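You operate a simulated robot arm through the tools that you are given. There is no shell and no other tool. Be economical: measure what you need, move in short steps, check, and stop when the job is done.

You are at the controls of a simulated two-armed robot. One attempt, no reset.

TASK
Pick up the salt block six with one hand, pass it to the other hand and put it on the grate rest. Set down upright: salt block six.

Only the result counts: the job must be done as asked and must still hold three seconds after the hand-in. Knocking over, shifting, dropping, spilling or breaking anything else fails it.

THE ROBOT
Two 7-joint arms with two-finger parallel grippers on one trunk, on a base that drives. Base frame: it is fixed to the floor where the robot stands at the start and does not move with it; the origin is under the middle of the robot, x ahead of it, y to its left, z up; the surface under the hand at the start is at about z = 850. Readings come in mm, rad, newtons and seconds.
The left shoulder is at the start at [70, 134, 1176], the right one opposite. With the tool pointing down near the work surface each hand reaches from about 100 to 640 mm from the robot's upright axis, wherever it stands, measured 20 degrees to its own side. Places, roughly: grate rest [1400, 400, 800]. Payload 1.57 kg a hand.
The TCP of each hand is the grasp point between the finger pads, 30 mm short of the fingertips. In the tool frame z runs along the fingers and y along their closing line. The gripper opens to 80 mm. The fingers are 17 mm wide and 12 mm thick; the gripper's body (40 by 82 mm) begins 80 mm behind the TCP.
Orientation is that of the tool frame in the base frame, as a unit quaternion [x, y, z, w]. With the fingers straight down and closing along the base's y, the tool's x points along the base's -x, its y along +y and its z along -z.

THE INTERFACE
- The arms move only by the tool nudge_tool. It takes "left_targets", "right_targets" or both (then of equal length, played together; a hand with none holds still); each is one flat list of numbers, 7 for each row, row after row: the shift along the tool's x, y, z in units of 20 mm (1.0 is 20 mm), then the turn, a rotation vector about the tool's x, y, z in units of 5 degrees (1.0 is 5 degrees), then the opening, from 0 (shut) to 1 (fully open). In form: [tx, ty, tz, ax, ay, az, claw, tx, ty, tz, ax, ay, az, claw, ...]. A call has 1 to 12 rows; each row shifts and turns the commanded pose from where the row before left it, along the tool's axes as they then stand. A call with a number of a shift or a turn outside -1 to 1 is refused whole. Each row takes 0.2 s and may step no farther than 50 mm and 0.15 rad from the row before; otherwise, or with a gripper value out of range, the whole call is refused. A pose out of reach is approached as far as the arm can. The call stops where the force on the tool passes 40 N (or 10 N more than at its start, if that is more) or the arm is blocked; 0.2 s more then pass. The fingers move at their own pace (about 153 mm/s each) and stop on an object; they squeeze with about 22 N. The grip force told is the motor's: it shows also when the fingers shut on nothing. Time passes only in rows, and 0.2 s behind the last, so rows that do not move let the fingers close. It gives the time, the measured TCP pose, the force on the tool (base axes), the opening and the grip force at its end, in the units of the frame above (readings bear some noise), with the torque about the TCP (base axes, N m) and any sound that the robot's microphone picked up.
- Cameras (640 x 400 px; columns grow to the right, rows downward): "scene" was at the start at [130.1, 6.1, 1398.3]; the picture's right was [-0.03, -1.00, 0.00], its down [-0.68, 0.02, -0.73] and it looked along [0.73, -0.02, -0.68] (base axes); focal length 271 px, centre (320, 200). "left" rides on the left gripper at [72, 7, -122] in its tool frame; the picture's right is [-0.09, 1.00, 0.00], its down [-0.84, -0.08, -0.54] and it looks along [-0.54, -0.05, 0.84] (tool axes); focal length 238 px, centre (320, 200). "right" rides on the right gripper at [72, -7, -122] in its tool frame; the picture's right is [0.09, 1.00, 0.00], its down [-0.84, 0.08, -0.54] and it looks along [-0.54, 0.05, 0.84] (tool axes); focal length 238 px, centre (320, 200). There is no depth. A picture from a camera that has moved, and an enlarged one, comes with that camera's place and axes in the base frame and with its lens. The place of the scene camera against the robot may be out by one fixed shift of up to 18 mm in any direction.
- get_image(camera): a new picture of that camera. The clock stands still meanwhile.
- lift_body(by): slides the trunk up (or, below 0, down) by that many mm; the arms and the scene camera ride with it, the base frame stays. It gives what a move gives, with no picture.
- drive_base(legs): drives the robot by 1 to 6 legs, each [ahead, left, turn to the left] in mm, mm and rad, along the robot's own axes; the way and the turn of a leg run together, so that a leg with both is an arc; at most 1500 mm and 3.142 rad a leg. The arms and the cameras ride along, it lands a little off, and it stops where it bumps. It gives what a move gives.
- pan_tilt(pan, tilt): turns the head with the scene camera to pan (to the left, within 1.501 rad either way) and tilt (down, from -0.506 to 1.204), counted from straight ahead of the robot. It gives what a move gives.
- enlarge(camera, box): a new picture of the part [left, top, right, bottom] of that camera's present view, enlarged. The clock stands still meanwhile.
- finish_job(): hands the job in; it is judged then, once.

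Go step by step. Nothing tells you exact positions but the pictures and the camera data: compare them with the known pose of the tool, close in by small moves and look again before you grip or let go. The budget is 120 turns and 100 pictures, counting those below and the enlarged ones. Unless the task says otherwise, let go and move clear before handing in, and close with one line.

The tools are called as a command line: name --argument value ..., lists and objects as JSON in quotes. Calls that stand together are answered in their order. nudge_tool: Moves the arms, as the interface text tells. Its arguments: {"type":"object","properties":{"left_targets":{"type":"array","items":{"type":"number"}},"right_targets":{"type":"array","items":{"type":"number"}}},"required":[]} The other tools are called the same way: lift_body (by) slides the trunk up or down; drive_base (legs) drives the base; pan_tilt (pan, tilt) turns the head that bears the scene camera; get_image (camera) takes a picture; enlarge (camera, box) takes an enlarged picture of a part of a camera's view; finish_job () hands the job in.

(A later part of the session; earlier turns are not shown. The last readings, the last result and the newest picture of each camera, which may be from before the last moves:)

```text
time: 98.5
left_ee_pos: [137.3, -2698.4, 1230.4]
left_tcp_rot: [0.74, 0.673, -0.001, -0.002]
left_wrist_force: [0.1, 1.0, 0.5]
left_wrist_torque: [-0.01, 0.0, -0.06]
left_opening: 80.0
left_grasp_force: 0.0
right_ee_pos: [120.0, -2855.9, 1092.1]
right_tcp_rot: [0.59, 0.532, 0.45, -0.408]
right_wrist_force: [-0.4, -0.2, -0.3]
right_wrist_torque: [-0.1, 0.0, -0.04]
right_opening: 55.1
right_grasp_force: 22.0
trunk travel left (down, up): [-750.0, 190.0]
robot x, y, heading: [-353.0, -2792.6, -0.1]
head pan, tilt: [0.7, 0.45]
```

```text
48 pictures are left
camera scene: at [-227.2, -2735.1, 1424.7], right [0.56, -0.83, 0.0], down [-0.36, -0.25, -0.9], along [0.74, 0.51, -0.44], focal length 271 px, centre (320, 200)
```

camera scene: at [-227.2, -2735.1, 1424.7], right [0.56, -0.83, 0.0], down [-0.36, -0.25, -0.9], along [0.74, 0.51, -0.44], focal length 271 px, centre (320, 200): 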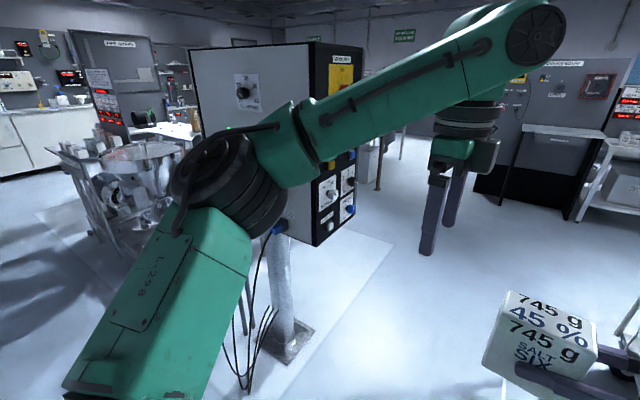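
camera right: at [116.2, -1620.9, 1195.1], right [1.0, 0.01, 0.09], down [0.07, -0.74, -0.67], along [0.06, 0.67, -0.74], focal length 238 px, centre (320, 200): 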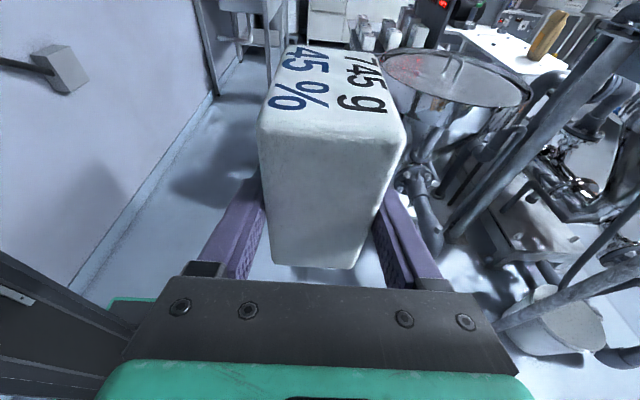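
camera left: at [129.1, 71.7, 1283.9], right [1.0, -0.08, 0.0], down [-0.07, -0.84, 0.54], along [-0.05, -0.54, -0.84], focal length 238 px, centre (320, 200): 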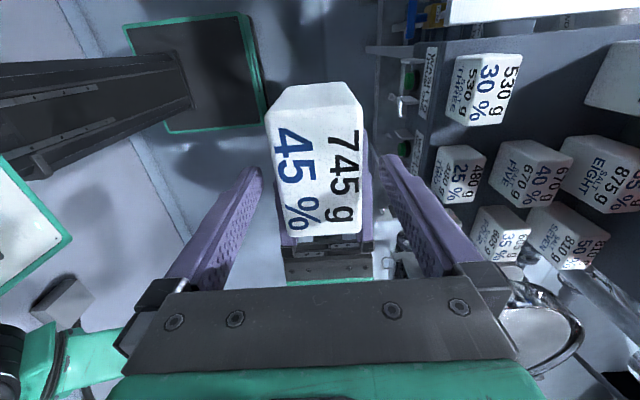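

Something low behind or to the right blocks turning here, probably the salt sacks by the rack. I drive straight forward 170 mm first, then turn.

drive_base --legs '[[175, 18, 0]]'

drive_base --legs '[[0, 0, -0.25]]'

pan_tilt --pan 0.8 --tilt 0.45

get_image --camera "scene"

```text
time: 100.0
left_ee_pos: [313.8, -2698.2, 1231.6]
left_tcp_rot: [0.74, 0.673, 0.0, 0.0]
left_wrist_force: [-0.6, 1.4, -0.5]
left_wrist_torque: [0.02, -0.01, -0.04]
left_opening: 80.0
left_grasp_force: 0.1
right_ee_pos: [295.6, -2855.0, 1091.8]
right_tcp_rot: [0.59, 0.532, 0.451, -0.407]
right_wrist_force: [-1.2, 0.1, 0.1]
right_wrist_torque: [-0.17, 0.01, 0.03]
right_opening: 54.9
right_grasp_force: 22.5
trunk travel left (down, up): [-750.0, 190.0]
robot x, y, heading: [-174.7, -2789.8, -0.104]
head pan, tilt: [0.7, 0.45]
```

```text
time: 101.2
left_ee_pos: [323.1, -2820.1, 1230.0]
left_tcp_rot: [0.818, 0.576, -0.003, -0.001]
left_wrist_force: [-0.1, -0.7, 0.5]
left_wrist_torque: [-0.01, 0.02, 0.01]
left_opening: 80.0
left_grasp_force: 0.1
right_ee_pos: [269.0, -2968.1, 1090.5]
right_tcp_rot: [0.652, 0.455, 0.497, -0.348]
right_wrist_force: [0.1, -0.2, -0.5]
right_wrist_torque: [-0.1, 0.0, 0.0]
right_opening: 54.9
right_grasp_force: 22.0
trunk travel left (down, up): [-750.0, 190.0]
robot x, y, heading: [-171.7, -2793.2, -0.343]
head pan, tilt: [0.7, 0.45]
```

```text
time: 101.9
left_ee_pos: [324.0, -2820.2, 1231.5]
left_tcp_rot: [0.817, 0.576, -0.001, -0.001]
left_wrist_force: [0.1, 0.3, -0.7]
left_wrist_torque: [-0.03, 0.01, -0.02]
left_opening: 79.9
left_grasp_force: 0.0
right_ee_pos: [268.3, -2968.9, 1090.5]
right_tcp_rot: [0.652, 0.455, 0.497, -0.349]
right_wrist_force: [0.6, 0.3, -0.8]
right_wrist_torque: [-0.12, 0.01, 0.0]
right_opening: 55.0
right_grasp_force: 21.7
trunk travel left (down, up): [-750.0, 190.0]
robot x, y, heading: [-170.3, -2788.3, -0.346]
head pan, tilt: [0.799, 0.45]
```

```text
47 pictures are left
camera scene: at [-45.3, -2759.5, 1424.7], right [0.44, -0.9, 0.0], down [-0.39, -0.19, -0.9], along [0.81, 0.39, -0.44], focal length 271 px, centre (320, 200)
```

scene: 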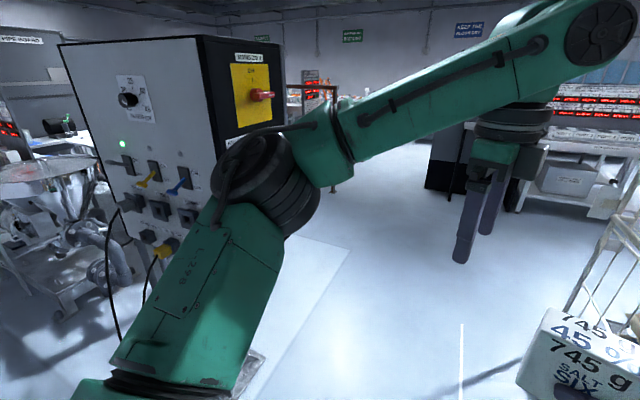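

The turn worked. I drive 780 mm along world +x past the box, in two checks.

drive_base --legs '[[376, 136, 0]]'

drive_base --legs '[[376, 136, 0]]'

pan_tilt --pan 0.6 --tilt 0.4

get_image --camera "scene"

```text
time: 104.5
left_ee_pos: [734.7, -2824.4, 1232.7]
left_tcp_rot: [0.816, 0.578, 0.0, -0.001]
left_wrist_force: [0.4, 0.4, 0.7]
left_wrist_torque: [-0.04, -0.01, 0.01]
left_opening: 80.2
left_grasp_force: 0.1
right_ee_pos: [680.7, -2972.0, 1089.8]
right_tcp_rot: [0.65, 0.455, 0.498, -0.35]
right_wrist_force: [-0.9, 0.0, 0.2]
right_wrist_torque: [-0.12, 0.04, 0.02]
right_opening: 54.7
right_grasp_force: 21.9
trunk travel left (down, up): [-750.0, 190.0]
robot x, y, heading: [239.2, -2795.2, -0.341]
head pan, tilt: [0.799, 0.45]
```

```text
time: 107.0
left_ee_pos: [1136.2, -2820.0, 1230.3]
left_tcp_rot: [0.816, 0.578, 0.0, -0.001]
left_wrist_force: [0.9, 0.3, 0.0]
left_wrist_torque: [-0.06, -0.02, 0.02]
left_opening: 80.1
left_grasp_force: 0.1
right_ee_pos: [1082.9, -2966.9, 1090.7]
right_tcp_rot: [0.65, 0.456, 0.497, -0.35]
right_wrist_force: [-0.3, -1.1, -0.9]
right_wrist_torque: [-0.11, 0.03, 0.0]
right_opening: 55.0
right_grasp_force: 21.8
trunk travel left (down, up): [-750.0, 190.0]
robot x, y, heading: [645.6, -2789.1, -0.338]
head pan, tilt: [0.799, 0.45]
```

```text
time: 107.7
left_ee_pos: [1138.1, -2819.3, 1230.6]
left_tcp_rot: [0.816, 0.579, -0.002, -0.002]
left_wrist_force: [0.3, 0.5, -0.5]
left_wrist_torque: [-0.04, 0.02, 0.0]
left_opening: 79.9
left_grasp_force: 0.0
right_ee_pos: [1084.5, -2966.6, 1090.9]
right_tcp_rot: [0.651, 0.456, 0.495, -0.35]
right_wrist_force: [-0.1, 0.0, 0.3]
right_wrist_torque: [-0.09, 0.02, 0.0]
right_opening: 55.0
right_grasp_force: 22.0
trunk travel left (down, up): [-750.0, 190.0]
robot x, y, heading: [643.1, -2790.1, -0.339]
head pan, tilt: [0.6, 0.4]
```

```text
46 pictures are left
camera scene: at [777.4, -2776.3, 1429.3], right [0.26, -0.97, 0.0], down [-0.38, -0.1, -0.92], along [0.89, 0.24, -0.39], focal length 271 px, centre (320, 200)
```

scene: 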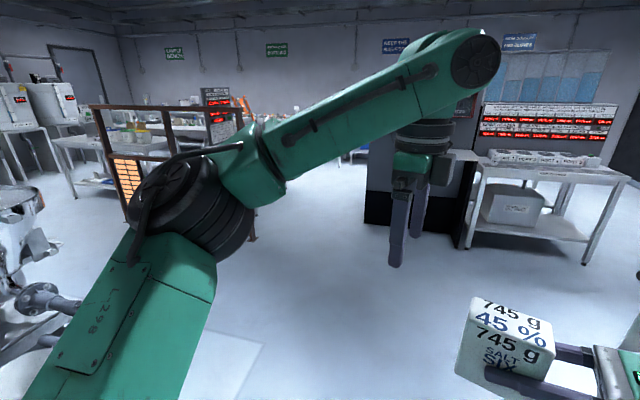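

Past the box. I go on to about (1240, -2540), turn left, and look toward the machine's rear.

drive_base --legs '[[483, 435, 0], [0, 0, 1.3]]'

pan_tilt --pan 0.3 --tilt 0.35

get_image --camera "scene"

pan_tilt --pan 0.9 --tilt 0.35

get_image --camera "scene"

```text
time: 114.4
left_ee_pos: [1430.3, -2092.4, 1231.2]
left_tcp_rot: [0.331, 0.944, -0.002, -0.001]
left_wrist_force: [-0.2, -0.2, -0.6]
left_wrist_torque: [0.04, -0.02, -0.03]
left_opening: 80.0
left_grasp_force: 0.0
right_ee_pos: [1551.2, -2192.2, 1089.4]
right_tcp_rot: [0.267, 0.749, 0.202, -0.572]
right_wrist_force: [1.1, 0.0, -0.5]
right_wrist_torque: [-0.09, -0.1, -0.01]
right_opening: 54.7
right_grasp_force: 22.1
trunk travel left (down, up): [-750.0, 190.0]
robot x, y, heading: [1241.9, -2552.4, 0.89]
head pan, tilt: [0.6, 0.4]
```

```text
time: 115.2
left_ee_pos: [1428.6, -2090.7, 1230.6]
left_tcp_rot: [0.33, 0.944, -0.001, 0.0]
left_wrist_force: [-0.1, -0.5, 0.2]
left_wrist_torque: [-0.03, -0.01, 0.01]
left_opening: 80.1
left_grasp_force: 0.0
right_ee_pos: [1551.7, -2192.4, 1090.9]
right_tcp_rot: [0.266, 0.749, 0.201, -0.572]
right_wrist_force: [-0.4, -0.3, -0.1]
right_wrist_torque: [-0.08, -0.09, 0.03]
right_opening: 54.8
right_grasp_force: 21.9
trunk travel left (down, up): [-750.0, 190.0]
robot x, y, heading: [1241.6, -2548.0, 0.894]
head pan, tilt: [0.3, 0.351]
```

```text
45 pictures are left
camera scene: at [1303.1, -2416.1, 1433.9], right [0.93, -0.37, 0.0], down [-0.13, -0.32, -0.94], along [0.34, 0.87, -0.34], focal length 271 px, centre (320, 200)
```

scene: 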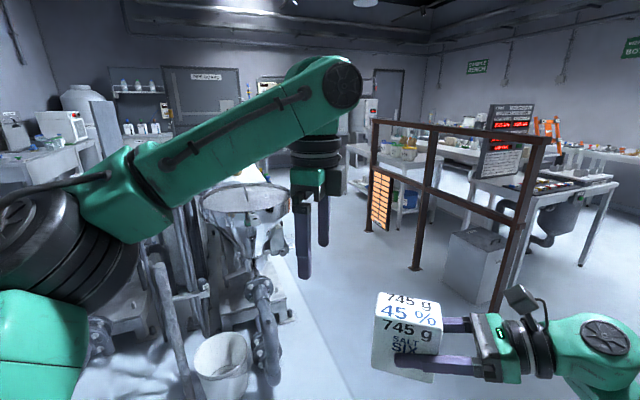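

```text
time: 116.2
left_ee_pos: [1430.7, -2091.8, 1229.3]
left_tcp_rot: [0.33, 0.944, 0.0, -0.001]
left_wrist_force: [0.7, 0.4, -0.6]
left_wrist_torque: [0.01, 0.01, 0.0]
left_opening: 80.0
left_grasp_force: 0.1
right_ee_pos: [1551.8, -2192.3, 1090.3]
right_tcp_rot: [0.266, 0.749, 0.201, -0.572]
right_wrist_force: [-0.4, 0.0, -0.2]
right_wrist_torque: [-0.1, -0.08, -0.01]
right_opening: 55.1
right_grasp_force: 21.8
trunk travel left (down, up): [-750.0, 190.0]
robot x, y, heading: [1236.5, -2550.6, 0.895]
head pan, tilt: [0.901, 0.351]
```

```text
44 pictures are left
camera scene: at [1248.5, -2412.0, 1433.9], right [0.98, 0.22, 0.0], down [0.08, -0.34, -0.94], along [-0.21, 0.92, -0.34], focal length 271 px, centre (320, 200)
```

scene: 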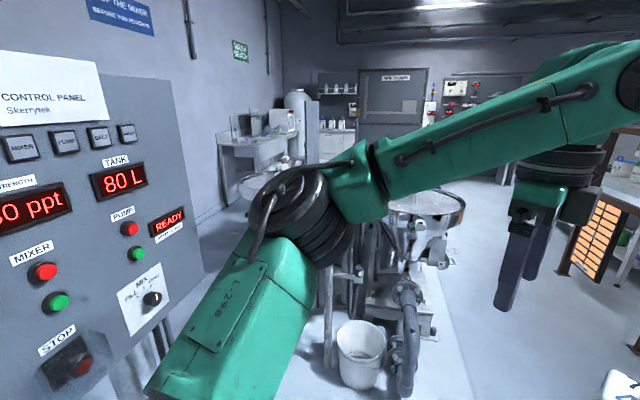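

There's a clear corridor at x ≈ 1800–2850 between the rear basin's skid and a fence. I drive to about (2250, -1850) facing +y and look again.

drive_base --legs '[[1177, -350, 0], [0, 0, 0.67]]'

pan_tilt --pan 0.0 --tilt 0.4

get_image --camera "scene"

pan_tilt --pan 0.6 --tilt 0.3

get_image --camera "scene"

```text
time: 124.0
left_ee_pos: [2092.6, -1398.3, 1230.1]
left_tcp_rot: [0.005, 1.0, -0.001, 0.0]
left_wrist_force: [-0.4, -0.3, 0.2]
left_wrist_torque: [0.01, -0.01, 0.01]
left_opening: 79.9
left_grasp_force: 0.0
right_ee_pos: [2250.4, -1403.9, 1090.1]
right_tcp_rot: [0.008, 0.795, 0.004, -0.607]
right_wrist_force: [-0.2, 0.4, 0.5]
right_wrist_torque: [-0.01, -0.11, 0.0]
right_opening: 54.6
right_grasp_force: 22.2
trunk travel left (down, up): [-750.0, 190.0]
robot x, y, heading: [2222.0, -1879.6, 1.553]
head pan, tilt: [0.901, 0.351]
```

```text
time: 125.2
left_ee_pos: [2091.1, -1400.2, 1229.9]
left_tcp_rot: [0.004, 1.0, -0.002, 0.0]
left_wrist_force: [0.1, 0.3, 1.0]
left_wrist_torque: [0.03, -0.01, 0.02]
left_opening: 79.8
left_grasp_force: 0.1
right_ee_pos: [2249.6, -1404.0, 1090.1]
right_tcp_rot: [0.008, 0.795, 0.004, -0.607]
right_wrist_force: [-0.3, 0.6, 0.0]
right_wrist_torque: [0.0, -0.13, 0.02]
right_opening: 54.9
right_grasp_force: 21.7
trunk travel left (down, up): [-750.0, 190.0]
robot x, y, heading: [2223.3, -1880.2, 1.556]
head pan, tilt: [0.0, 0.4]
```

```text
43 pictures are left
camera scene: at [2224.5, -1726.3, 1429.4], right [1.0, -0.01, 0.0], down [0.0, -0.39, -0.92], along [0.01, 0.92, -0.39], focal length 271 px, centre (320, 200)
```

scene: 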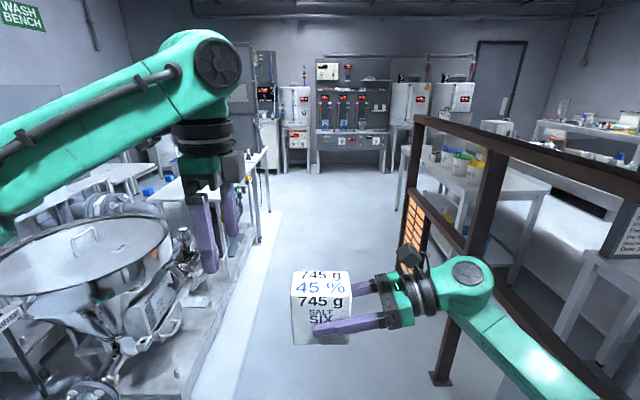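

```text
time: 126.2
left_ee_pos: [2092.6, -1398.2, 1230.1]
left_tcp_rot: [0.006, 1.0, -0.003, 0.0]
left_wrist_force: [-0.4, 0.3, -0.3]
left_wrist_torque: [0.0, -0.01, -0.02]
left_opening: 80.0
left_grasp_force: 0.0
right_ee_pos: [2249.9, -1404.3, 1091.3]
right_tcp_rot: [0.009, 0.795, 0.005, -0.607]
right_wrist_force: [0.1, 0.0, -0.7]
right_wrist_torque: [0.02, -0.13, -0.03]
right_opening: 54.7
right_grasp_force: 21.9
trunk travel left (down, up): [-750.0, 190.0]
robot x, y, heading: [2226.8, -1878.4, 1.555]
head pan, tilt: [0.6, 0.3]
```

```text
42 pictures are left
camera scene: at [2171.8, -1741.2, 1438.6], right [0.83, 0.55, 0.0], down [0.16, -0.25, -0.95], along [-0.53, 0.8, -0.3], focal length 271 px, centre (320, 200)
```

scene: 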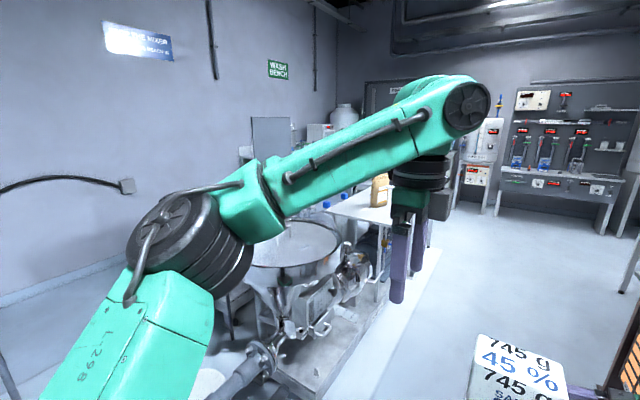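

The corridor is clear and the grate rest's far side is accessible at x ≈ 1700. I drive forward along it.

drive_base --legs '[[1450, 0, 0]]'

pan_tilt --pan 0.8 --tilt 0.5

get_image --camera "scene"

pan_tilt --pan 0.0 --tilt 0.5

get_image --camera "scene"

```text
time: 133.6
left_ee_pos: [2109.7, 89.5, 1230.6]
left_tcp_rot: [0.004, 1.0, -0.001, 0.001]
left_wrist_force: [1.1, -0.3, 0.0]
left_wrist_torque: [0.01, 0.0, 0.01]
left_opening: 79.8
left_grasp_force: 0.0
right_ee_pos: [2268.6, 84.2, 1089.3]
right_tcp_rot: [0.008, 0.795, 0.004, -0.607]
right_wrist_force: [0.2, 0.8, 0.4]
right_wrist_torque: [-0.03, -0.11, -0.04]
right_opening: 55.2
right_grasp_force: 21.6
trunk travel left (down, up): [-750.0, 190.0]
robot x, y, heading: [2245.7, -390.1, 1.554]
head pan, tilt: [0.6, 0.3]
```

```text
time: 134.3
left_ee_pos: [2110.0, 89.5, 1231.0]
left_tcp_rot: [0.005, 1.0, -0.001, 0.001]
left_wrist_force: [0.1, -0.3, 0.4]
left_wrist_torque: [-0.01, -0.01, 0.02]
left_opening: 79.9
left_grasp_force: 0.0
right_ee_pos: [2267.7, 86.0, 1090.8]
right_tcp_rot: [0.007, 0.795, 0.003, -0.606]
right_wrist_force: [-0.5, -0.4, 0.2]
right_wrist_torque: [0.01, -0.15, 0.01]
right_opening: 54.7
right_grasp_force: 22.2
trunk travel left (down, up): [-750.0, 190.0]
robot x, y, heading: [2245.8, -391.3, 1.556]
head pan, tilt: [0.799, 0.499]
```

```text
41 pictures are left
camera scene: at [2177.7, -265.3, 1420.3], right [0.71, 0.71, 0.0], down [0.34, -0.34, -0.88], along [-0.62, 0.62, -0.48], focal length 271 px, centre (320, 200)
```

scene: 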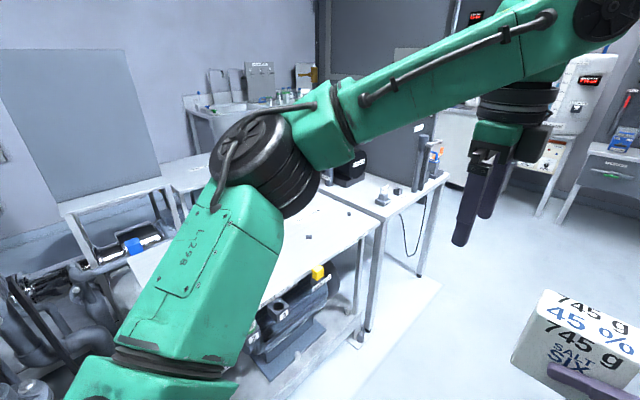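

```text
time: 135.5
left_ee_pos: [2110.2, 89.9, 1230.1]
left_tcp_rot: [0.004, 1.0, -0.001, 0.0]
left_wrist_force: [-0.4, 0.0, -0.8]
left_wrist_torque: [-0.01, 0.0, 0.06]
left_opening: 79.9
left_grasp_force: 0.0
right_ee_pos: [2268.4, 85.4, 1090.1]
right_tcp_rot: [0.007, 0.795, 0.003, -0.607]
right_wrist_force: [0.3, -0.3, -0.5]
right_wrist_torque: [0.01, -0.11, 0.0]
right_opening: 54.8
right_grasp_force: 22.1
trunk travel left (down, up): [-750.0, 190.0]
robot x, y, heading: [2247.0, -387.5, 1.562]
head pan, tilt: [0.0, 0.499]
```

```text
40 pictures are left
camera scene: at [2243.1, -238.7, 1420.2], right [1.0, -0.01, 0.0], down [-0.01, -0.48, -0.88], along [0.01, 0.88, -0.48], focal length 271 px, centre (320, 200)
```

scene: 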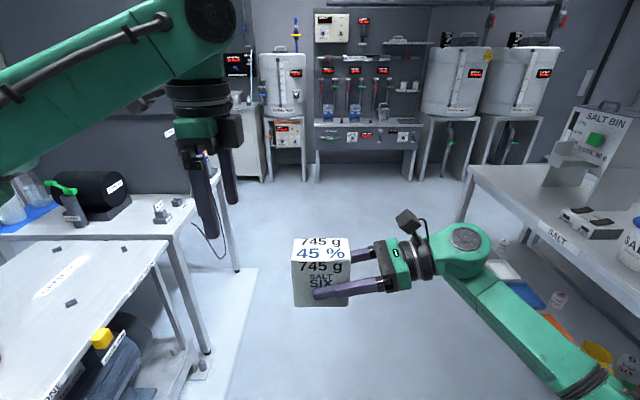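

The grate rest's edge is at x ≈ 1690, y to ≈ 584. I drive to y ≈ 400 and turn to face it (heading π).

drive_base --legs '[[785, 0, 0], [0, 0, 1.58]]'

pan_tilt --pan 0.0 --tilt 0.6

get_image --camera "scene"

```text
time: 143.6
left_ee_pos: [1774.2, 245.7, 1230.1]
left_tcp_rot: [0.717, -0.697, 0.001, -0.002]
left_wrist_force: [0.2, -0.7, 0.1]
left_wrist_torque: [0.01, 0.0, 0.04]
left_opening: 79.8
left_grasp_force: 0.2
right_ee_pos: [1772.0, 403.2, 1090.2]
right_tcp_rot: [0.567, -0.557, 0.434, 0.423]
right_wrist_force: [0.3, -0.5, -0.4]
right_wrist_torque: [0.12, -0.02, -0.02]
right_opening: 55.0
right_grasp_force: 22.1
trunk travel left (down, up): [-750.0, 190.0]
robot x, y, heading: [2249.3, 396.3, -3.114]
head pan, tilt: [0.0, 0.499]
```

```text
time: 144.2
left_ee_pos: [1774.5, 245.0, 1230.7]
left_tcp_rot: [0.717, -0.698, 0.001, -0.001]
left_wrist_force: [-0.9, 0.2, -0.8]
left_wrist_torque: [-0.01, 0.0, 0.01]
left_opening: 79.9
left_grasp_force: 0.0
right_ee_pos: [1772.7, 403.0, 1090.1]
right_tcp_rot: [0.567, -0.558, 0.434, 0.424]
right_wrist_force: [-0.5, 0.3, 0.3]
right_wrist_torque: [0.08, 0.02, 0.01]
right_opening: 54.8
right_grasp_force: 21.9
trunk travel left (down, up): [-750.0, 190.0]
robot x, y, heading: [2248.6, 397.3, -3.119]
head pan, tilt: [0.0, 0.6]
```

```text
39 pictures are left
camera scene: at [2105.2, 401.7, 1411.2], right [-0.02, 1.0, 0.0], down [0.57, 0.01, -0.82], along [-0.82, -0.02, -0.57], focal length 271 px, centre (320, 200)
```

scene: 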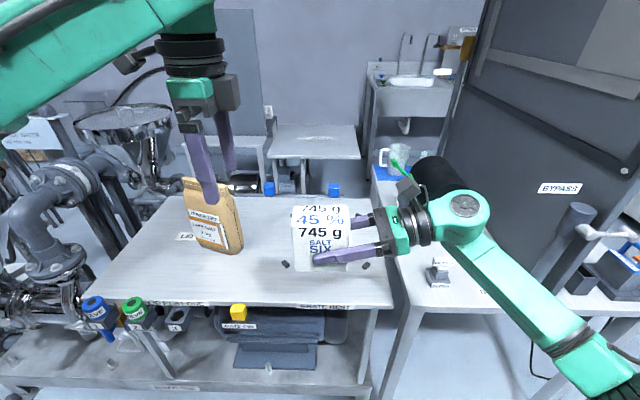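

Facing the grate rest. A tall bag stands at its left end, so I retract the left hand toward the body first. I also enlarge the table.

nudge_tool --left_targets '[0, -1, 0, 0, 0, 0, 1, 0, -1, 0, 0, 0, 0, 1, 0, -1, 0, 0, 0, 0, 1, 0, -1, 0, 0, 0, 0, 1, 0, -1, 0, 0, 0, 0, 1, 0, -1, 0, 0, 0, 0, 1, 0, -1, 0, 0, 0, 0, 1, 0, -1, 0, 0, 0, 0, 1, 0, -1, 0, 0, 0, 0, 1]'

pan_tilt --pan 0.0 --tilt 0.7

enlarge --camera "scene" --box '[80, 120, 440, 345]'

get_image --camera "right"

```text
time: 146.2
left_ee_pos: [1956.0, 250.3, 1230.2]
left_tcp_rot: [0.717, -0.697, 0.0, -0.001]
left_wrist_force: [1.3, 0.1, 0.5]
left_wrist_torque: [-0.02, 0.0, 0.0]
left_opening: 80.0
left_grasp_force: 0.0
right_ee_pos: [1774.1, 402.9, 1090.9]
right_tcp_rot: [0.567, -0.558, 0.433, 0.423]
right_wrist_force: [-0.2, 0.7, -0.2]
right_wrist_torque: [0.14, 0.03, 0.01]
right_opening: 54.7
right_grasp_force: 21.8
trunk travel left (down, up): [-750.0, 190.0]
robot x, y, heading: [2245.7, 395.0, -3.116]
head pan, tilt: [0.0, 0.6]
```

```text
time: 146.9
left_ee_pos: [1952.3, 251.5, 1229.4]
left_tcp_rot: [0.717, -0.697, 0.001, -0.002]
left_wrist_force: [0.0, -0.5, 0.6]
left_wrist_torque: [-0.01, 0.01, 0.02]
left_opening: 80.3
left_grasp_force: 0.1
right_ee_pos: [1772.7, 403.7, 1090.4]
right_tcp_rot: [0.567, -0.557, 0.434, 0.424]
right_wrist_force: [-0.5, -0.1, -0.8]
right_wrist_torque: [0.11, 0.02, -0.02]
right_opening: 55.2
right_grasp_force: 21.7
trunk travel left (down, up): [-750.0, 190.0]
robot x, y, heading: [2246.4, 401.5, -3.119]
head pan, tilt: [0.0, 0.7]
```

```text
1.78 times, centred on (260, 232) of scene
camera zoom: at [2108.8, 401.8, 1402.6], right [-0.02, 1.0, 0.0], down [0.64, 0.02, -0.76], along [-0.76, -0.02, -0.64], focal length 482 px, centre (427, 142)
```

zoom: 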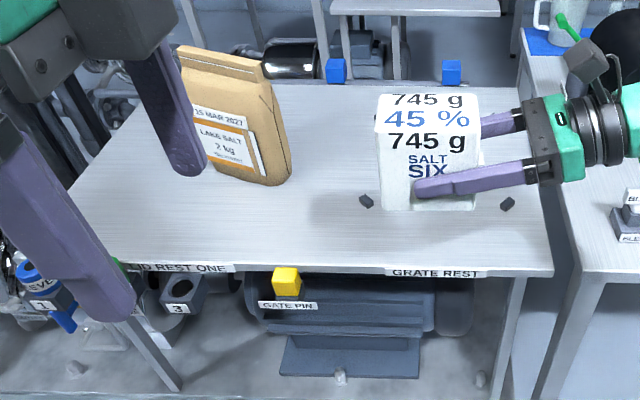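

```text
37 pictures are left
camera right: at [1777.4, 502.9, 1192.5], right [-1.0, -0.04, 0.09], down [-0.09, 0.74, -0.66], along [-0.03, -0.67, -0.74], focal length 238 px, centre (320, 200)
```

right: 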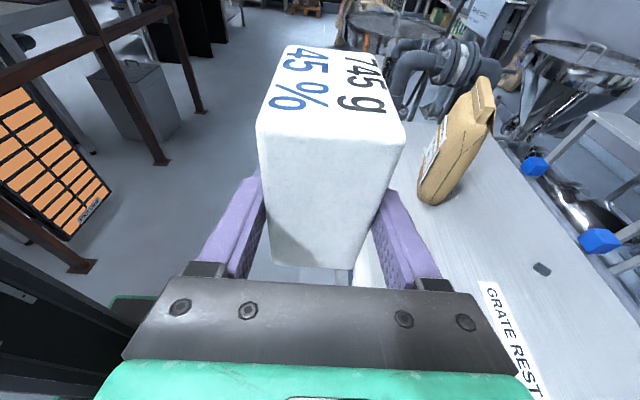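

The grate rest zone is the square between the four pegs, centred at about (1446, 403) on its label. I drive ahead 270 mm and then extend the arm over that point.

drive_base --legs '[[270, 0, 0]]'

nudge_tool --right_targets '[0, 0.9, 0, 0, 0, 0, 0, 0, 0.9, 0, 0, 0, 0, 0]'

get_image --camera "right"

get_image --camera "scene"

```text
time: 148.8
left_ee_pos: [1683.1, 246.5, 1229.4]
left_tcp_rot: [0.713, -0.701, 0.0, 0.0]
left_wrist_force: [-0.6, -0.4, 0.6]
left_wrist_torque: [0.0, 0.01, -0.05]
left_opening: 80.0
left_grasp_force: 0.0
right_ee_pos: [1504.1, 401.3, 1090.5]
right_tcp_rot: [0.565, -0.559, 0.432, 0.425]
right_wrist_force: [0.4, 0.1, 0.7]
right_wrist_torque: [0.14, 0.0, -0.01]
right_opening: 54.9
right_grasp_force: 22.5
trunk travel left (down, up): [-750.0, 190.0]
robot x, y, heading: [1975.0, 391.2, -3.128]
head pan, tilt: [0.0, 0.7]
```

```text
time: 149.4
left_ee_pos: [1680.6, 248.1, 1230.2]
left_tcp_rot: [0.714, -0.7, 0.001, -0.002]
left_wrist_force: [0.0, 0.2, -0.7]
left_wrist_torque: [-0.03, -0.03, -0.02]
left_opening: 79.9
left_grasp_force: 0.0
right_ee_pos: [1463.9, 401.3, 1089.7]
right_tcp_rot: [0.564, -0.561, 0.432, 0.426]
right_wrist_force: [-0.9, -0.5, 0.1]
right_wrist_torque: [0.09, 0.03, 0.05]
right_opening: 55.2
right_grasp_force: 22.5
trunk travel left (down, up): [-750.0, 190.0]
robot x, y, heading: [1976.7, 391.5, -3.123]
head pan, tilt: [0.0, 0.7]
```

```text
36 pictures are left
camera right: at [1469.7, 500.9, 1192.2], right [-1.0, -0.04, 0.08], down [-0.08, 0.74, -0.66], along [-0.04, -0.67, -0.74], focal length 238 px, centre (320, 200)
```

right: 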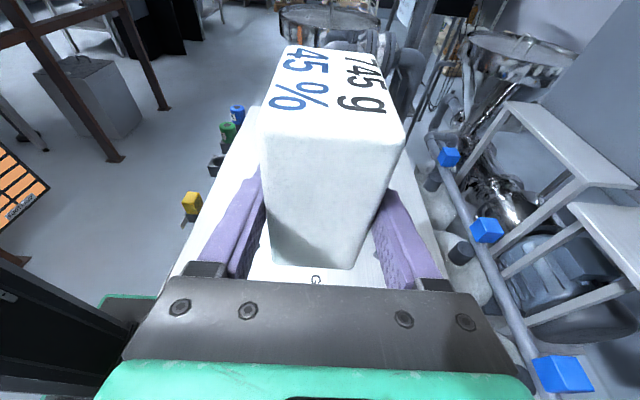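

```text
35 pictures are left
camera scene: at [1837.2, 396.9, 1402.4], right [-0.02, 1.0, 0.0], down [0.65, 0.01, -0.76], along [-0.76, -0.01, -0.65], focal length 271 px, centre (320, 200)
```

scene: 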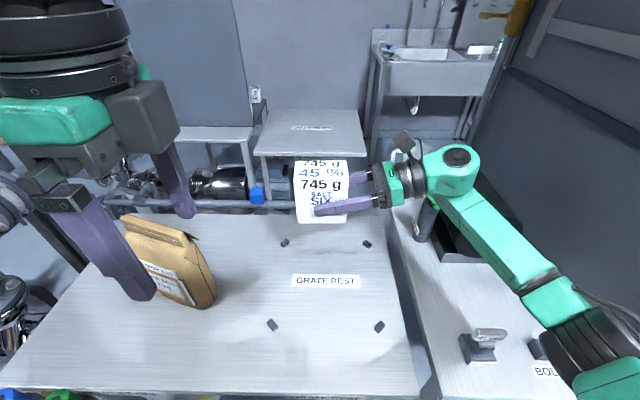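

Lowering straight here would bring my right elbow down onto the neighbouring table. I'll back off, turn about 0.36 rad right and shift left so the elbow stays off the tables, and raise the trunk a little to keep the elbow high.

drive_base --legs '[[-60, 0, 0], [0, 0, -0.37], [-59, 188, 0]]'

lift_body --by 70

get_image --camera "scene"

get_image --camera "right"

```text
time: 152.7
left_ee_pos: [1699.1, 170.7, 1229.1]
left_tcp_rot: [-0.573, 0.819, -0.002, 0.001]
left_wrist_force: [-0.2, -0.5, -0.2]
left_wrist_torque: [0.0, -0.02, -0.02]
left_opening: 79.8
left_grasp_force: 0.1
right_ee_pos: [1552.0, 391.9, 1090.3]
right_tcp_rot: [-0.452, 0.654, -0.347, -0.498]
right_wrist_force: [-0.3, -0.6, -0.1]
right_wrist_torque: [0.1, -0.07, -0.02]
right_opening: 55.3
right_grasp_force: 22.0
trunk travel left (down, up): [-750.0, 190.0]
robot x, y, heading: [2027.6, 192.5, 2.785]
head pan, tilt: [0.0, 0.7]
```

```text
time: 153.8
left_ee_pos: [1699.0, 169.1, 1299.2]
left_tcp_rot: [-0.573, 0.819, -0.001, 0.001]
left_wrist_force: [-0.5, -0.5, -0.3]
left_wrist_torque: [-0.05, -0.01, -0.01]
left_opening: 79.9
left_grasp_force: 0.2
right_ee_pos: [1551.8, 389.4, 1160.5]
right_tcp_rot: [-0.453, 0.654, -0.347, -0.497]
right_wrist_force: [-0.2, 0.2, -7.9]
right_wrist_torque: [0.06, -0.04, -0.01]
right_opening: 54.9
right_grasp_force: 22.3
trunk travel left (down, up): [-820.0, 120.0]
robot x, y, heading: [2028.8, 193.4, 2.788]
head pan, tilt: [0.0, 0.7]
```

```text
34 pictures are left
camera scene: at [1895.6, 251.6, 1472.5], right [0.35, 0.94, 0.0], down [0.61, -0.22, -0.76], along [-0.72, 0.26, -0.65], focal length 271 px, centre (320, 200)
```

scene: 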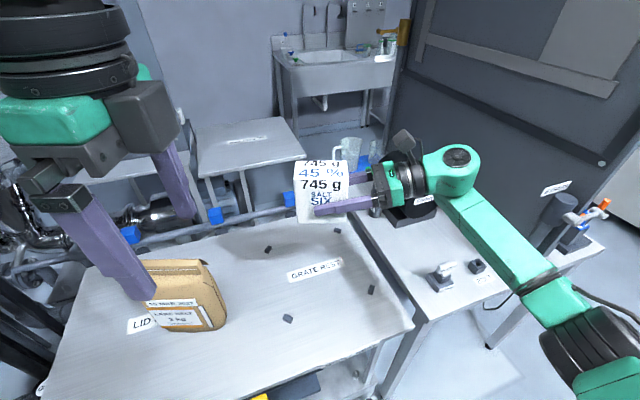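

```text
33 pictures are left
camera right: at [1593.5, 482.0, 1262.2], right [-0.94, 0.33, 0.08], down [0.19, 0.72, -0.66], along [-0.28, -0.61, -0.74], focal length 238 px, centre (320, 200)
```

right: 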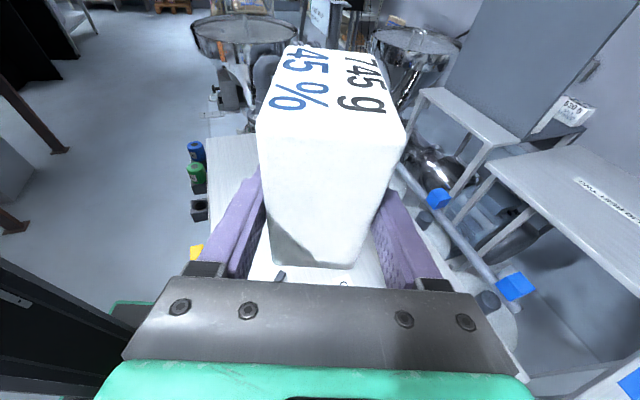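

The elbow now hangs clear of both tables. I extend over the zone centre and descend partway.

nudge_tool --right_targets '[0.04, 0.94, 0.1, 0, 0, 0, 0, 0.03, 0.94, 0.1, 0, 0, 0, 0, 0.03, 0.94, 0.1, 0, 0, 0, 0, 0.03, 0.94, 0.1, 0, 0, 0, 0, 0, 0.94, 0.08, 0, 0, 0, 0, -0.93, 0, 0.25, 0, 0, 0, 0, -0.93, 0, 0.25, 0, 0, 0, 0, -0.93, 0, 0.25, 0, 0, 0, 0, -0.93, 0, 0.25, 0, 0, 0, 0]'

get_image --camera "scene"

```text
time: 155.8
left_ee_pos: [1699.5, 169.3, 1298.8]
left_tcp_rot: [-0.573, 0.819, -0.002, 0.0]
left_wrist_force: [0.0, 0.5, 0.7]
left_wrist_torque: [0.01, 0.01, 0.03]
left_opening: 80.0
left_grasp_force: 0.1
right_ee_pos: [1459.9, 404.3, 1102.2]
right_tcp_rot: [-0.467, 0.642, -0.346, -0.5]
right_wrist_force: [-0.2, -0.5, -7.6]
right_wrist_torque: [0.11, -0.06, -0.01]
right_opening: 55.0
right_grasp_force: 21.5
right hand out of reach, approached as far as the arm can: row 8, 9
trunk travel left (down, up): [-820.0, 120.0]
robot x, y, heading: [2023.4, 197.9, 2.79]
head pan, tilt: [0.0, 0.7]
```

```text
32 pictures are left
camera scene: at [1895.2, 251.0, 1472.4], right [0.35, 0.94, 0.0], down [0.61, -0.22, -0.76], along [-0.72, 0.26, -0.65], focal length 271 px, centre (320, 200)
```

scene: 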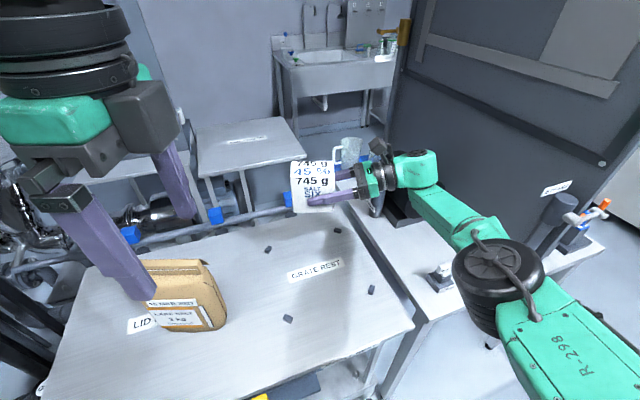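

The wrist reaches a joint limit at this extension. I retract, restore the orientation, and test how low the hand can go nearer to the body.

nudge_tool --right_targets '[0, -1, 0, 0, 0, 0, 0, 0, -1, 0, 0, 0, 0, 0, 0, -1, 0, -0.2, -0.06, 0.37, 0, 0, -1, 0, 0, 0, 0, 0, 0, -1, 0, 0, 0, 0, 0]'

nudge_tool --right_targets '[-0.93, 0, 0.25, 0, 0, 0, 0, -0.93, 0, 0.25, 0, 0, 0, 0]'

nudge_tool --right_targets '[-0.93, 0, 0.25, 0, 0, 0, 0, -0.93, 0, 0.25, 0, 0, 0, 0]'

get_image --camera "scene"

```text
time: 157.0
left_ee_pos: [1701.3, 167.6, 1301.2]
left_tcp_rot: [-0.573, 0.82, 0.0, 0.001]
left_wrist_force: [-0.4, 1.2, 0.2]
left_wrist_torque: [0.0, 0.01, 0.02]
left_opening: 80.0
left_grasp_force: 0.0
right_ee_pos: [1559.1, 368.3, 1105.4]
right_tcp_rot: [-0.438, 0.666, -0.347, -0.494]
right_wrist_force: [-0.8, 0.7, -6.5]
right_wrist_torque: [0.14, -0.01, -0.01]
right_opening: 54.9
right_grasp_force: 22.1
trunk travel left (down, up): [-820.0, 120.0]
robot x, y, heading: [2026.6, 196.7, 2.789]
head pan, tilt: [0.0, 0.7]
```

```text
time: 157.6
left_ee_pos: [1699.4, 169.3, 1298.7]
left_tcp_rot: [-0.573, 0.819, -0.001, 0.001]
left_wrist_force: [0.4, -0.2, -0.6]
left_wrist_torque: [0.01, -0.08, 0.02]
left_opening: 80.1
left_grasp_force: 0.0
right_ee_pos: [1556.1, 369.0, 1065.8]
right_tcp_rot: [-0.439, 0.666, -0.348, -0.494]
right_wrist_force: [-0.3, -0.2, -7.1]
right_wrist_torque: [0.09, -0.01, -0.01]
right_opening: 54.9
right_grasp_force: 22.2
trunk travel left (down, up): [-820.0, 120.0]
robot x, y, heading: [2027.3, 200.4, 2.787]
head pan, tilt: [0.0, 0.7]
```

```text
time: 158.2
left_ee_pos: [1699.8, 168.1, 1300.4]
left_tcp_rot: [-0.574, 0.819, -0.002, 0.001]
left_wrist_force: [0.2, 0.9, 0.7]
left_wrist_torque: [0.0, 0.01, -0.05]
left_opening: 80.4
left_grasp_force: 0.1
right_ee_pos: [1557.2, 368.6, 1027.5]
right_tcp_rot: [-0.438, 0.666, -0.348, -0.494]
right_wrist_force: [0.8, 0.4, -7.2]
right_wrist_torque: [0.11, -0.02, 0.01]
right_opening: 54.8
right_grasp_force: 22.1
trunk travel left (down, up): [-820.0, 120.0]
robot x, y, heading: [2024.0, 192.8, 2.789]
head pan, tilt: [0.0, 0.7]
```

```text
31 pictures are left
camera scene: at [1895.5, 251.1, 1472.5], right [0.35, 0.94, 0.0], down [0.61, -0.22, -0.76], along [-0.72, 0.26, -0.65], focal length 271 px, centre (320, 200)
```

scene: 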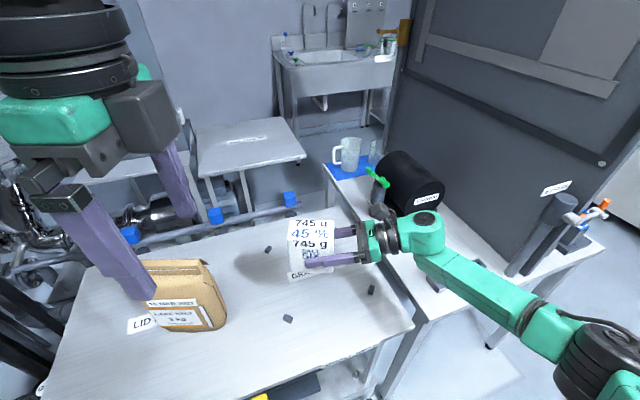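

At shorter reach the hand descends freely and the elbow stays high. I correct a 1.8° roll and look down at the base clearance to move slightly closer.

nudge_tool --right_targets '[0, 0, 0, 0, 0, -0.37, 0, -0.93, 0, 0.25, 0, 0, 0, 0]'

pan_tilt --pan 0.2 --tilt 1.15

get_image --camera "scene"

```text
time: 158.8
left_ee_pos: [1699.1, 168.2, 1298.9]
left_tcp_rot: [-0.573, 0.819, -0.002, 0.001]
left_wrist_force: [0.0, 0.2, 0.9]
left_wrist_torque: [0.0, 0.0, 0.0]
left_opening: 80.1
left_grasp_force: 0.0
right_ee_pos: [1557.7, 370.6, 1009.6]
right_tcp_rot: [-0.449, 0.658, -0.34, -0.5]
right_wrist_force: [-0.8, -0.4, -8.2]
right_wrist_torque: [0.12, -0.07, -0.01]
right_opening: 54.5
right_grasp_force: 22.0
trunk travel left (down, up): [-820.0, 120.0]
robot x, y, heading: [2023.5, 196.5, 2.791]
head pan, tilt: [0.0, 0.7]
```

```text
time: 159.7
left_ee_pos: [1698.9, 168.9, 1299.0]
left_tcp_rot: [-0.574, 0.819, -0.002, 0.001]
left_wrist_force: [-0.2, 0.0, -1.2]
left_wrist_torque: [-0.02, -0.02, -0.03]
left_opening: 79.8
left_grasp_force: 0.0
right_ee_pos: [1558.0, 369.4, 1010.7]
right_tcp_rot: [-0.449, 0.659, -0.339, -0.499]
right_wrist_force: [0.6, 0.0, -7.6]
right_wrist_torque: [0.13, -0.07, 0.0]
right_opening: 55.0
right_grasp_force: 22.5
trunk travel left (down, up): [-820.0, 120.0]
robot x, y, heading: [2028.9, 193.4, 2.787]
head pan, tilt: [0.201, 1.15]
```

```text
30 pictures are left
camera scene: at [1916.7, 230.6, 1439.5], right [0.15, 0.99, 0.0], down [0.9, -0.14, -0.41], along [-0.4, 0.06, -0.91], focal length 271 px, centre (320, 200)
```

scene: 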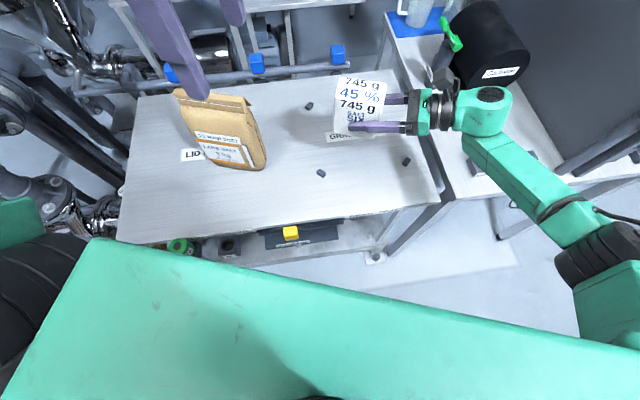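

Roll is corrected, and there's floor room to creep in a little. I drive 45 mm ahead and 13 mm right, extend 20 mm, and descend toward z ≈ 890.

drive_base --legs '[[45, -13, 0]]'

nudge_tool --right_targets '[0, 0.5, 0, 0, 0.16, 0, 0, 0, 0.5, 0, 0, 0, 0, 0, -0.93, 0, 0.25, 0, 0, 0, 0, -0.93, 0, 0.25, 0, 0, 0, 0]'

pan_tilt --pan -0.1 --tilt 0.8

get_image --camera "scene"

```text
time: 160.6
left_ee_pos: [1668.9, 190.8, 1301.1]
left_tcp_rot: [-0.574, 0.819, 0.004, -0.001]
left_wrist_force: [1.5, -1.0, 0.5]
left_wrist_torque: [0.0, 0.08, 0.03]
left_opening: 79.9
left_grasp_force: 0.0
right_ee_pos: [1527.5, 392.4, 1013.3]
right_tcp_rot: [-0.452, 0.658, -0.337, -0.499]
right_wrist_force: [1.2, -0.9, -6.7]
right_wrist_torque: [0.13, -0.05, -0.06]
right_opening: 54.9
right_grasp_force: 22.0
trunk travel left (down, up): [-820.0, 120.0]
robot x, y, heading: [1990.9, 222.3, 2.786]
head pan, tilt: [0.201, 1.15]
```

```text
time: 161.6
left_ee_pos: [1663.2, 194.6, 1299.5]
left_tcp_rot: [-0.574, 0.819, -0.002, 0.001]
left_wrist_force: [0.6, 0.2, 0.3]
left_wrist_torque: [-0.01, -0.02, 0.02]
left_opening: 80.0
left_grasp_force: 0.0
right_ee_pos: [1505.0, 403.2, 970.8]
right_tcp_rot: [-0.446, 0.655, -0.344, -0.504]
right_wrist_force: [-0.2, -0.8, -7.0]
right_wrist_torque: [0.12, -0.01, 0.0]
right_opening: 55.1
right_grasp_force: 21.2
trunk travel left (down, up): [-820.0, 120.0]
robot x, y, heading: [1989.2, 217.3, 2.789]
head pan, tilt: [0.201, 1.15]
```

```text
time: 162.4
left_ee_pos: [1664.7, 196.3, 1300.4]
left_tcp_rot: [-0.573, 0.819, 0.0, 0.0]
left_wrist_force: [-0.3, 0.0, 0.5]
left_wrist_torque: [-0.04, 0.0, -0.01]
left_opening: 79.9
left_grasp_force: 0.1
right_ee_pos: [1503.8, 401.8, 971.6]
right_tcp_rot: [-0.447, 0.655, -0.343, -0.504]
right_wrist_force: [-0.6, 0.5, -7.0]
right_wrist_torque: [0.14, -0.04, -0.03]
right_opening: 54.8
right_grasp_force: 22.1
trunk travel left (down, up): [-820.0, 120.0]
robot x, y, heading: [1986.6, 221.8, 2.79]
head pan, tilt: [-0.099, 0.799]
```

```text
29 pictures are left
camera scene: at [1866.9, 283.4, 1464.2], right [0.44, 0.9, 0.0], down [0.65, -0.31, -0.7], along [-0.63, 0.3, -0.72], focal length 271 px, centre (320, 200)
```

scene: 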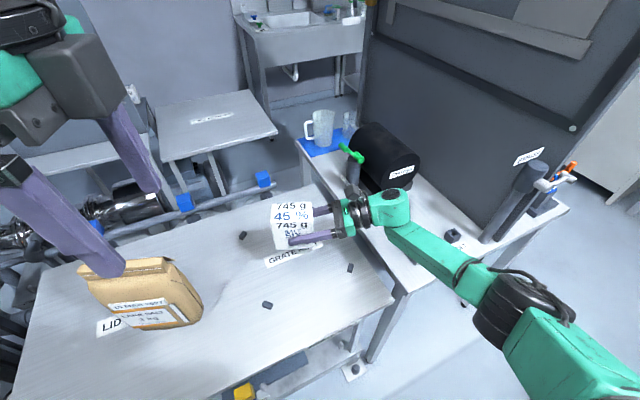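

The block hovers over the zone at about (1499, 389). I descend until its bottom is roughly 20 mm above the table.

nudge_tool --right_targets '[-0.93, 0, 0.25, 0, 0, 0, 0, -0.93, 0, 0.25, 0, 0, 0, 0, -0.93, 0, 0.25, 0, 0, 0, 0]'

nudge_tool --right_targets '[-0.93, 0, 0.25, 0, 0, 0, 0, -0.93, 0, 0.25, 0, 0, 0, 0]'

get_image --camera "scene"

get_image --camera "right"

```text
time: 163.2
left_ee_pos: [1662.2, 194.2, 1300.2]
left_tcp_rot: [-0.573, 0.819, 0.0, 0.0]
left_wrist_force: [0.4, -0.2, 0.8]
left_wrist_torque: [0.01, -0.01, 0.0]
left_opening: 79.9
left_grasp_force: 0.1
right_ee_pos: [1501.8, 404.2, 911.6]
right_tcp_rot: [-0.446, 0.655, -0.343, -0.504]
right_wrist_force: [-0.1, -0.2, -7.5]
right_wrist_torque: [0.12, -0.07, -0.04]
right_opening: 54.7
right_grasp_force: 21.8
trunk travel left (down, up): [-820.0, 120.0]
robot x, y, heading: [1992.0, 221.3, 2.787]
head pan, tilt: [-0.099, 0.799]
```

```text
time: 163.8
left_ee_pos: [1664.6, 193.9, 1299.9]
left_tcp_rot: [-0.573, 0.82, 0.0, 0.001]
left_wrist_force: [0.2, 0.4, -0.2]
left_wrist_torque: [-0.01, -0.01, 0.0]
left_opening: 80.2
left_grasp_force: 0.1
right_ee_pos: [1502.4, 392.4, 897.6]
right_tcp_rot: [-0.455, 0.64, -0.354, -0.508]
right_wrist_force: [-0.1, -0.2, -6.8]
right_wrist_torque: [0.13, -0.04, -0.01]
right_opening: 54.9
right_grasp_force: 21.9
right hand out of reach, approached as far as the arm can: row 2
trunk travel left (down, up): [-820.0, 120.0]
robot x, y, heading: [1991.5, 220.0, 2.79]
head pan, tilt: [-0.099, 0.799]
```

```text
28 pictures are left
camera scene: at [1866.2, 282.7, 1464.3], right [0.44, 0.9, 0.0], down [0.65, -0.31, -0.7], along [-0.63, 0.3, -0.72], focal length 271 px, centre (320, 200)
```

scene: 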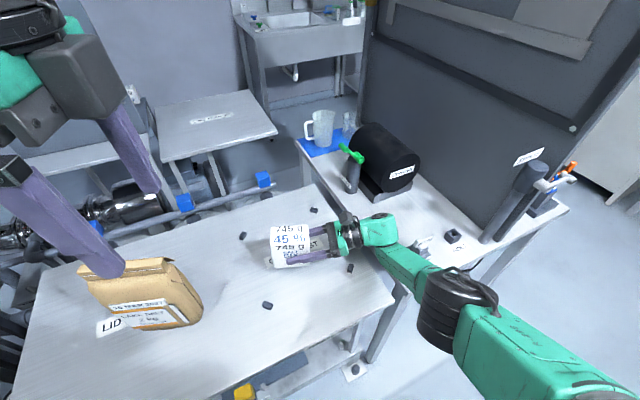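

```text
27 pictures are left
camera right: at [1544.4, 486.1, 996.6], right [-0.94, 0.31, 0.1], down [0.16, 0.71, -0.69], along [-0.29, -0.63, -0.72], focal length 238 px, centre (320, 200)
```

right: 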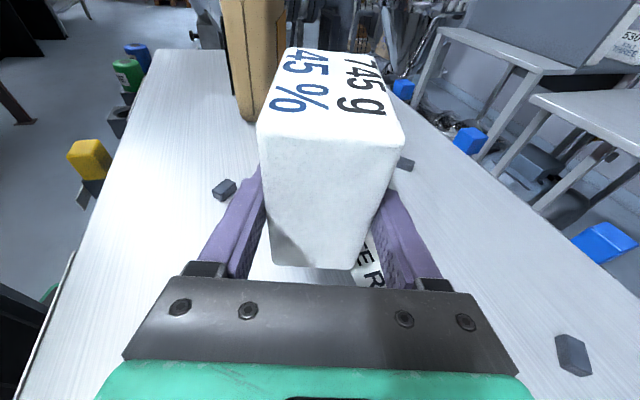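

The arm reached its low limit here, but the elbow is high, so the trunk can do the rest. I restore the tilt, then lower the trunk 45 mm.

nudge_tool --right_targets '[0.5, 0, -0.12, 0, -0.3, 0.1, 0, 0, 0, 0, 0, 0, 0, 0]'

lift_body --by -45

get_image --camera "right"

get_image --camera "scene"

```text
time: 164.4
left_ee_pos: [1663.9, 194.7, 1299.1]
left_tcp_rot: [-0.574, 0.819, 0.0, 0.001]
left_wrist_force: [-0.1, -0.2, 0.4]
left_wrist_torque: [0.01, -0.02, 0.03]
left_opening: 79.9
left_grasp_force: 0.1
right_ee_pos: [1503.6, 391.2, 906.0]
right_tcp_rot: [-0.448, 0.664, -0.339, -0.493]
right_wrist_force: [-0.1, 0.0, -7.2]
right_wrist_torque: [0.14, -0.04, 0.01]
right_opening: 54.9
right_grasp_force: 22.6
trunk travel left (down, up): [-820.0, 120.0]
robot x, y, heading: [1992.3, 223.3, 2.787]
head pan, tilt: [-0.099, 0.799]
```

```text
time: 165.3
left_ee_pos: [1663.8, 195.4, 1254.0]
left_tcp_rot: [-0.573, 0.82, -0.001, 0.0]
left_wrist_force: [-0.1, -0.3, 0.8]
left_wrist_torque: [0.0, 0.01, -0.01]
left_opening: 80.1
left_grasp_force: 0.0
right_ee_pos: [1503.6, 391.3, 862.0]
right_tcp_rot: [-0.45, 0.663, -0.34, -0.493]
right_wrist_force: [0.8, 0.6, -6.8]
right_wrist_torque: [0.14, -0.05, 0.02]
right_opening: 55.1
right_grasp_force: 22.2
trunk travel left (down, up): [-775.0, 165.0]
robot x, y, heading: [1990.1, 223.4, 2.795]
head pan, tilt: [-0.099, 0.799]
```

```text
26 pictures are left
camera right: at [1544.6, 480.4, 967.1], right [-0.94, 0.34, 0.08], down [0.21, 0.73, -0.65], along [-0.28, -0.59, -0.76], focal length 238 px, centre (320, 200)
```

right: 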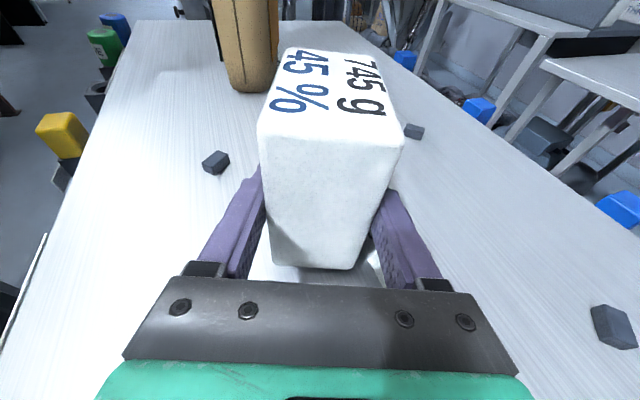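

```text
25 pictures are left
camera scene: at [1867.0, 283.6, 1419.3], right [0.44, 0.9, 0.0], down [0.65, -0.31, -0.7], along [-0.63, 0.3, -0.72], focal length 271 px, centre (320, 200)
```

scene: 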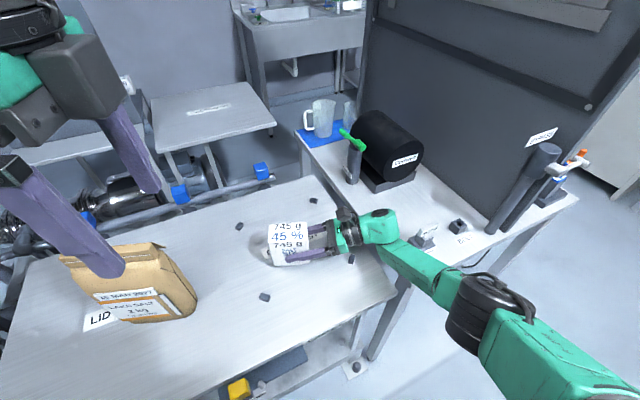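

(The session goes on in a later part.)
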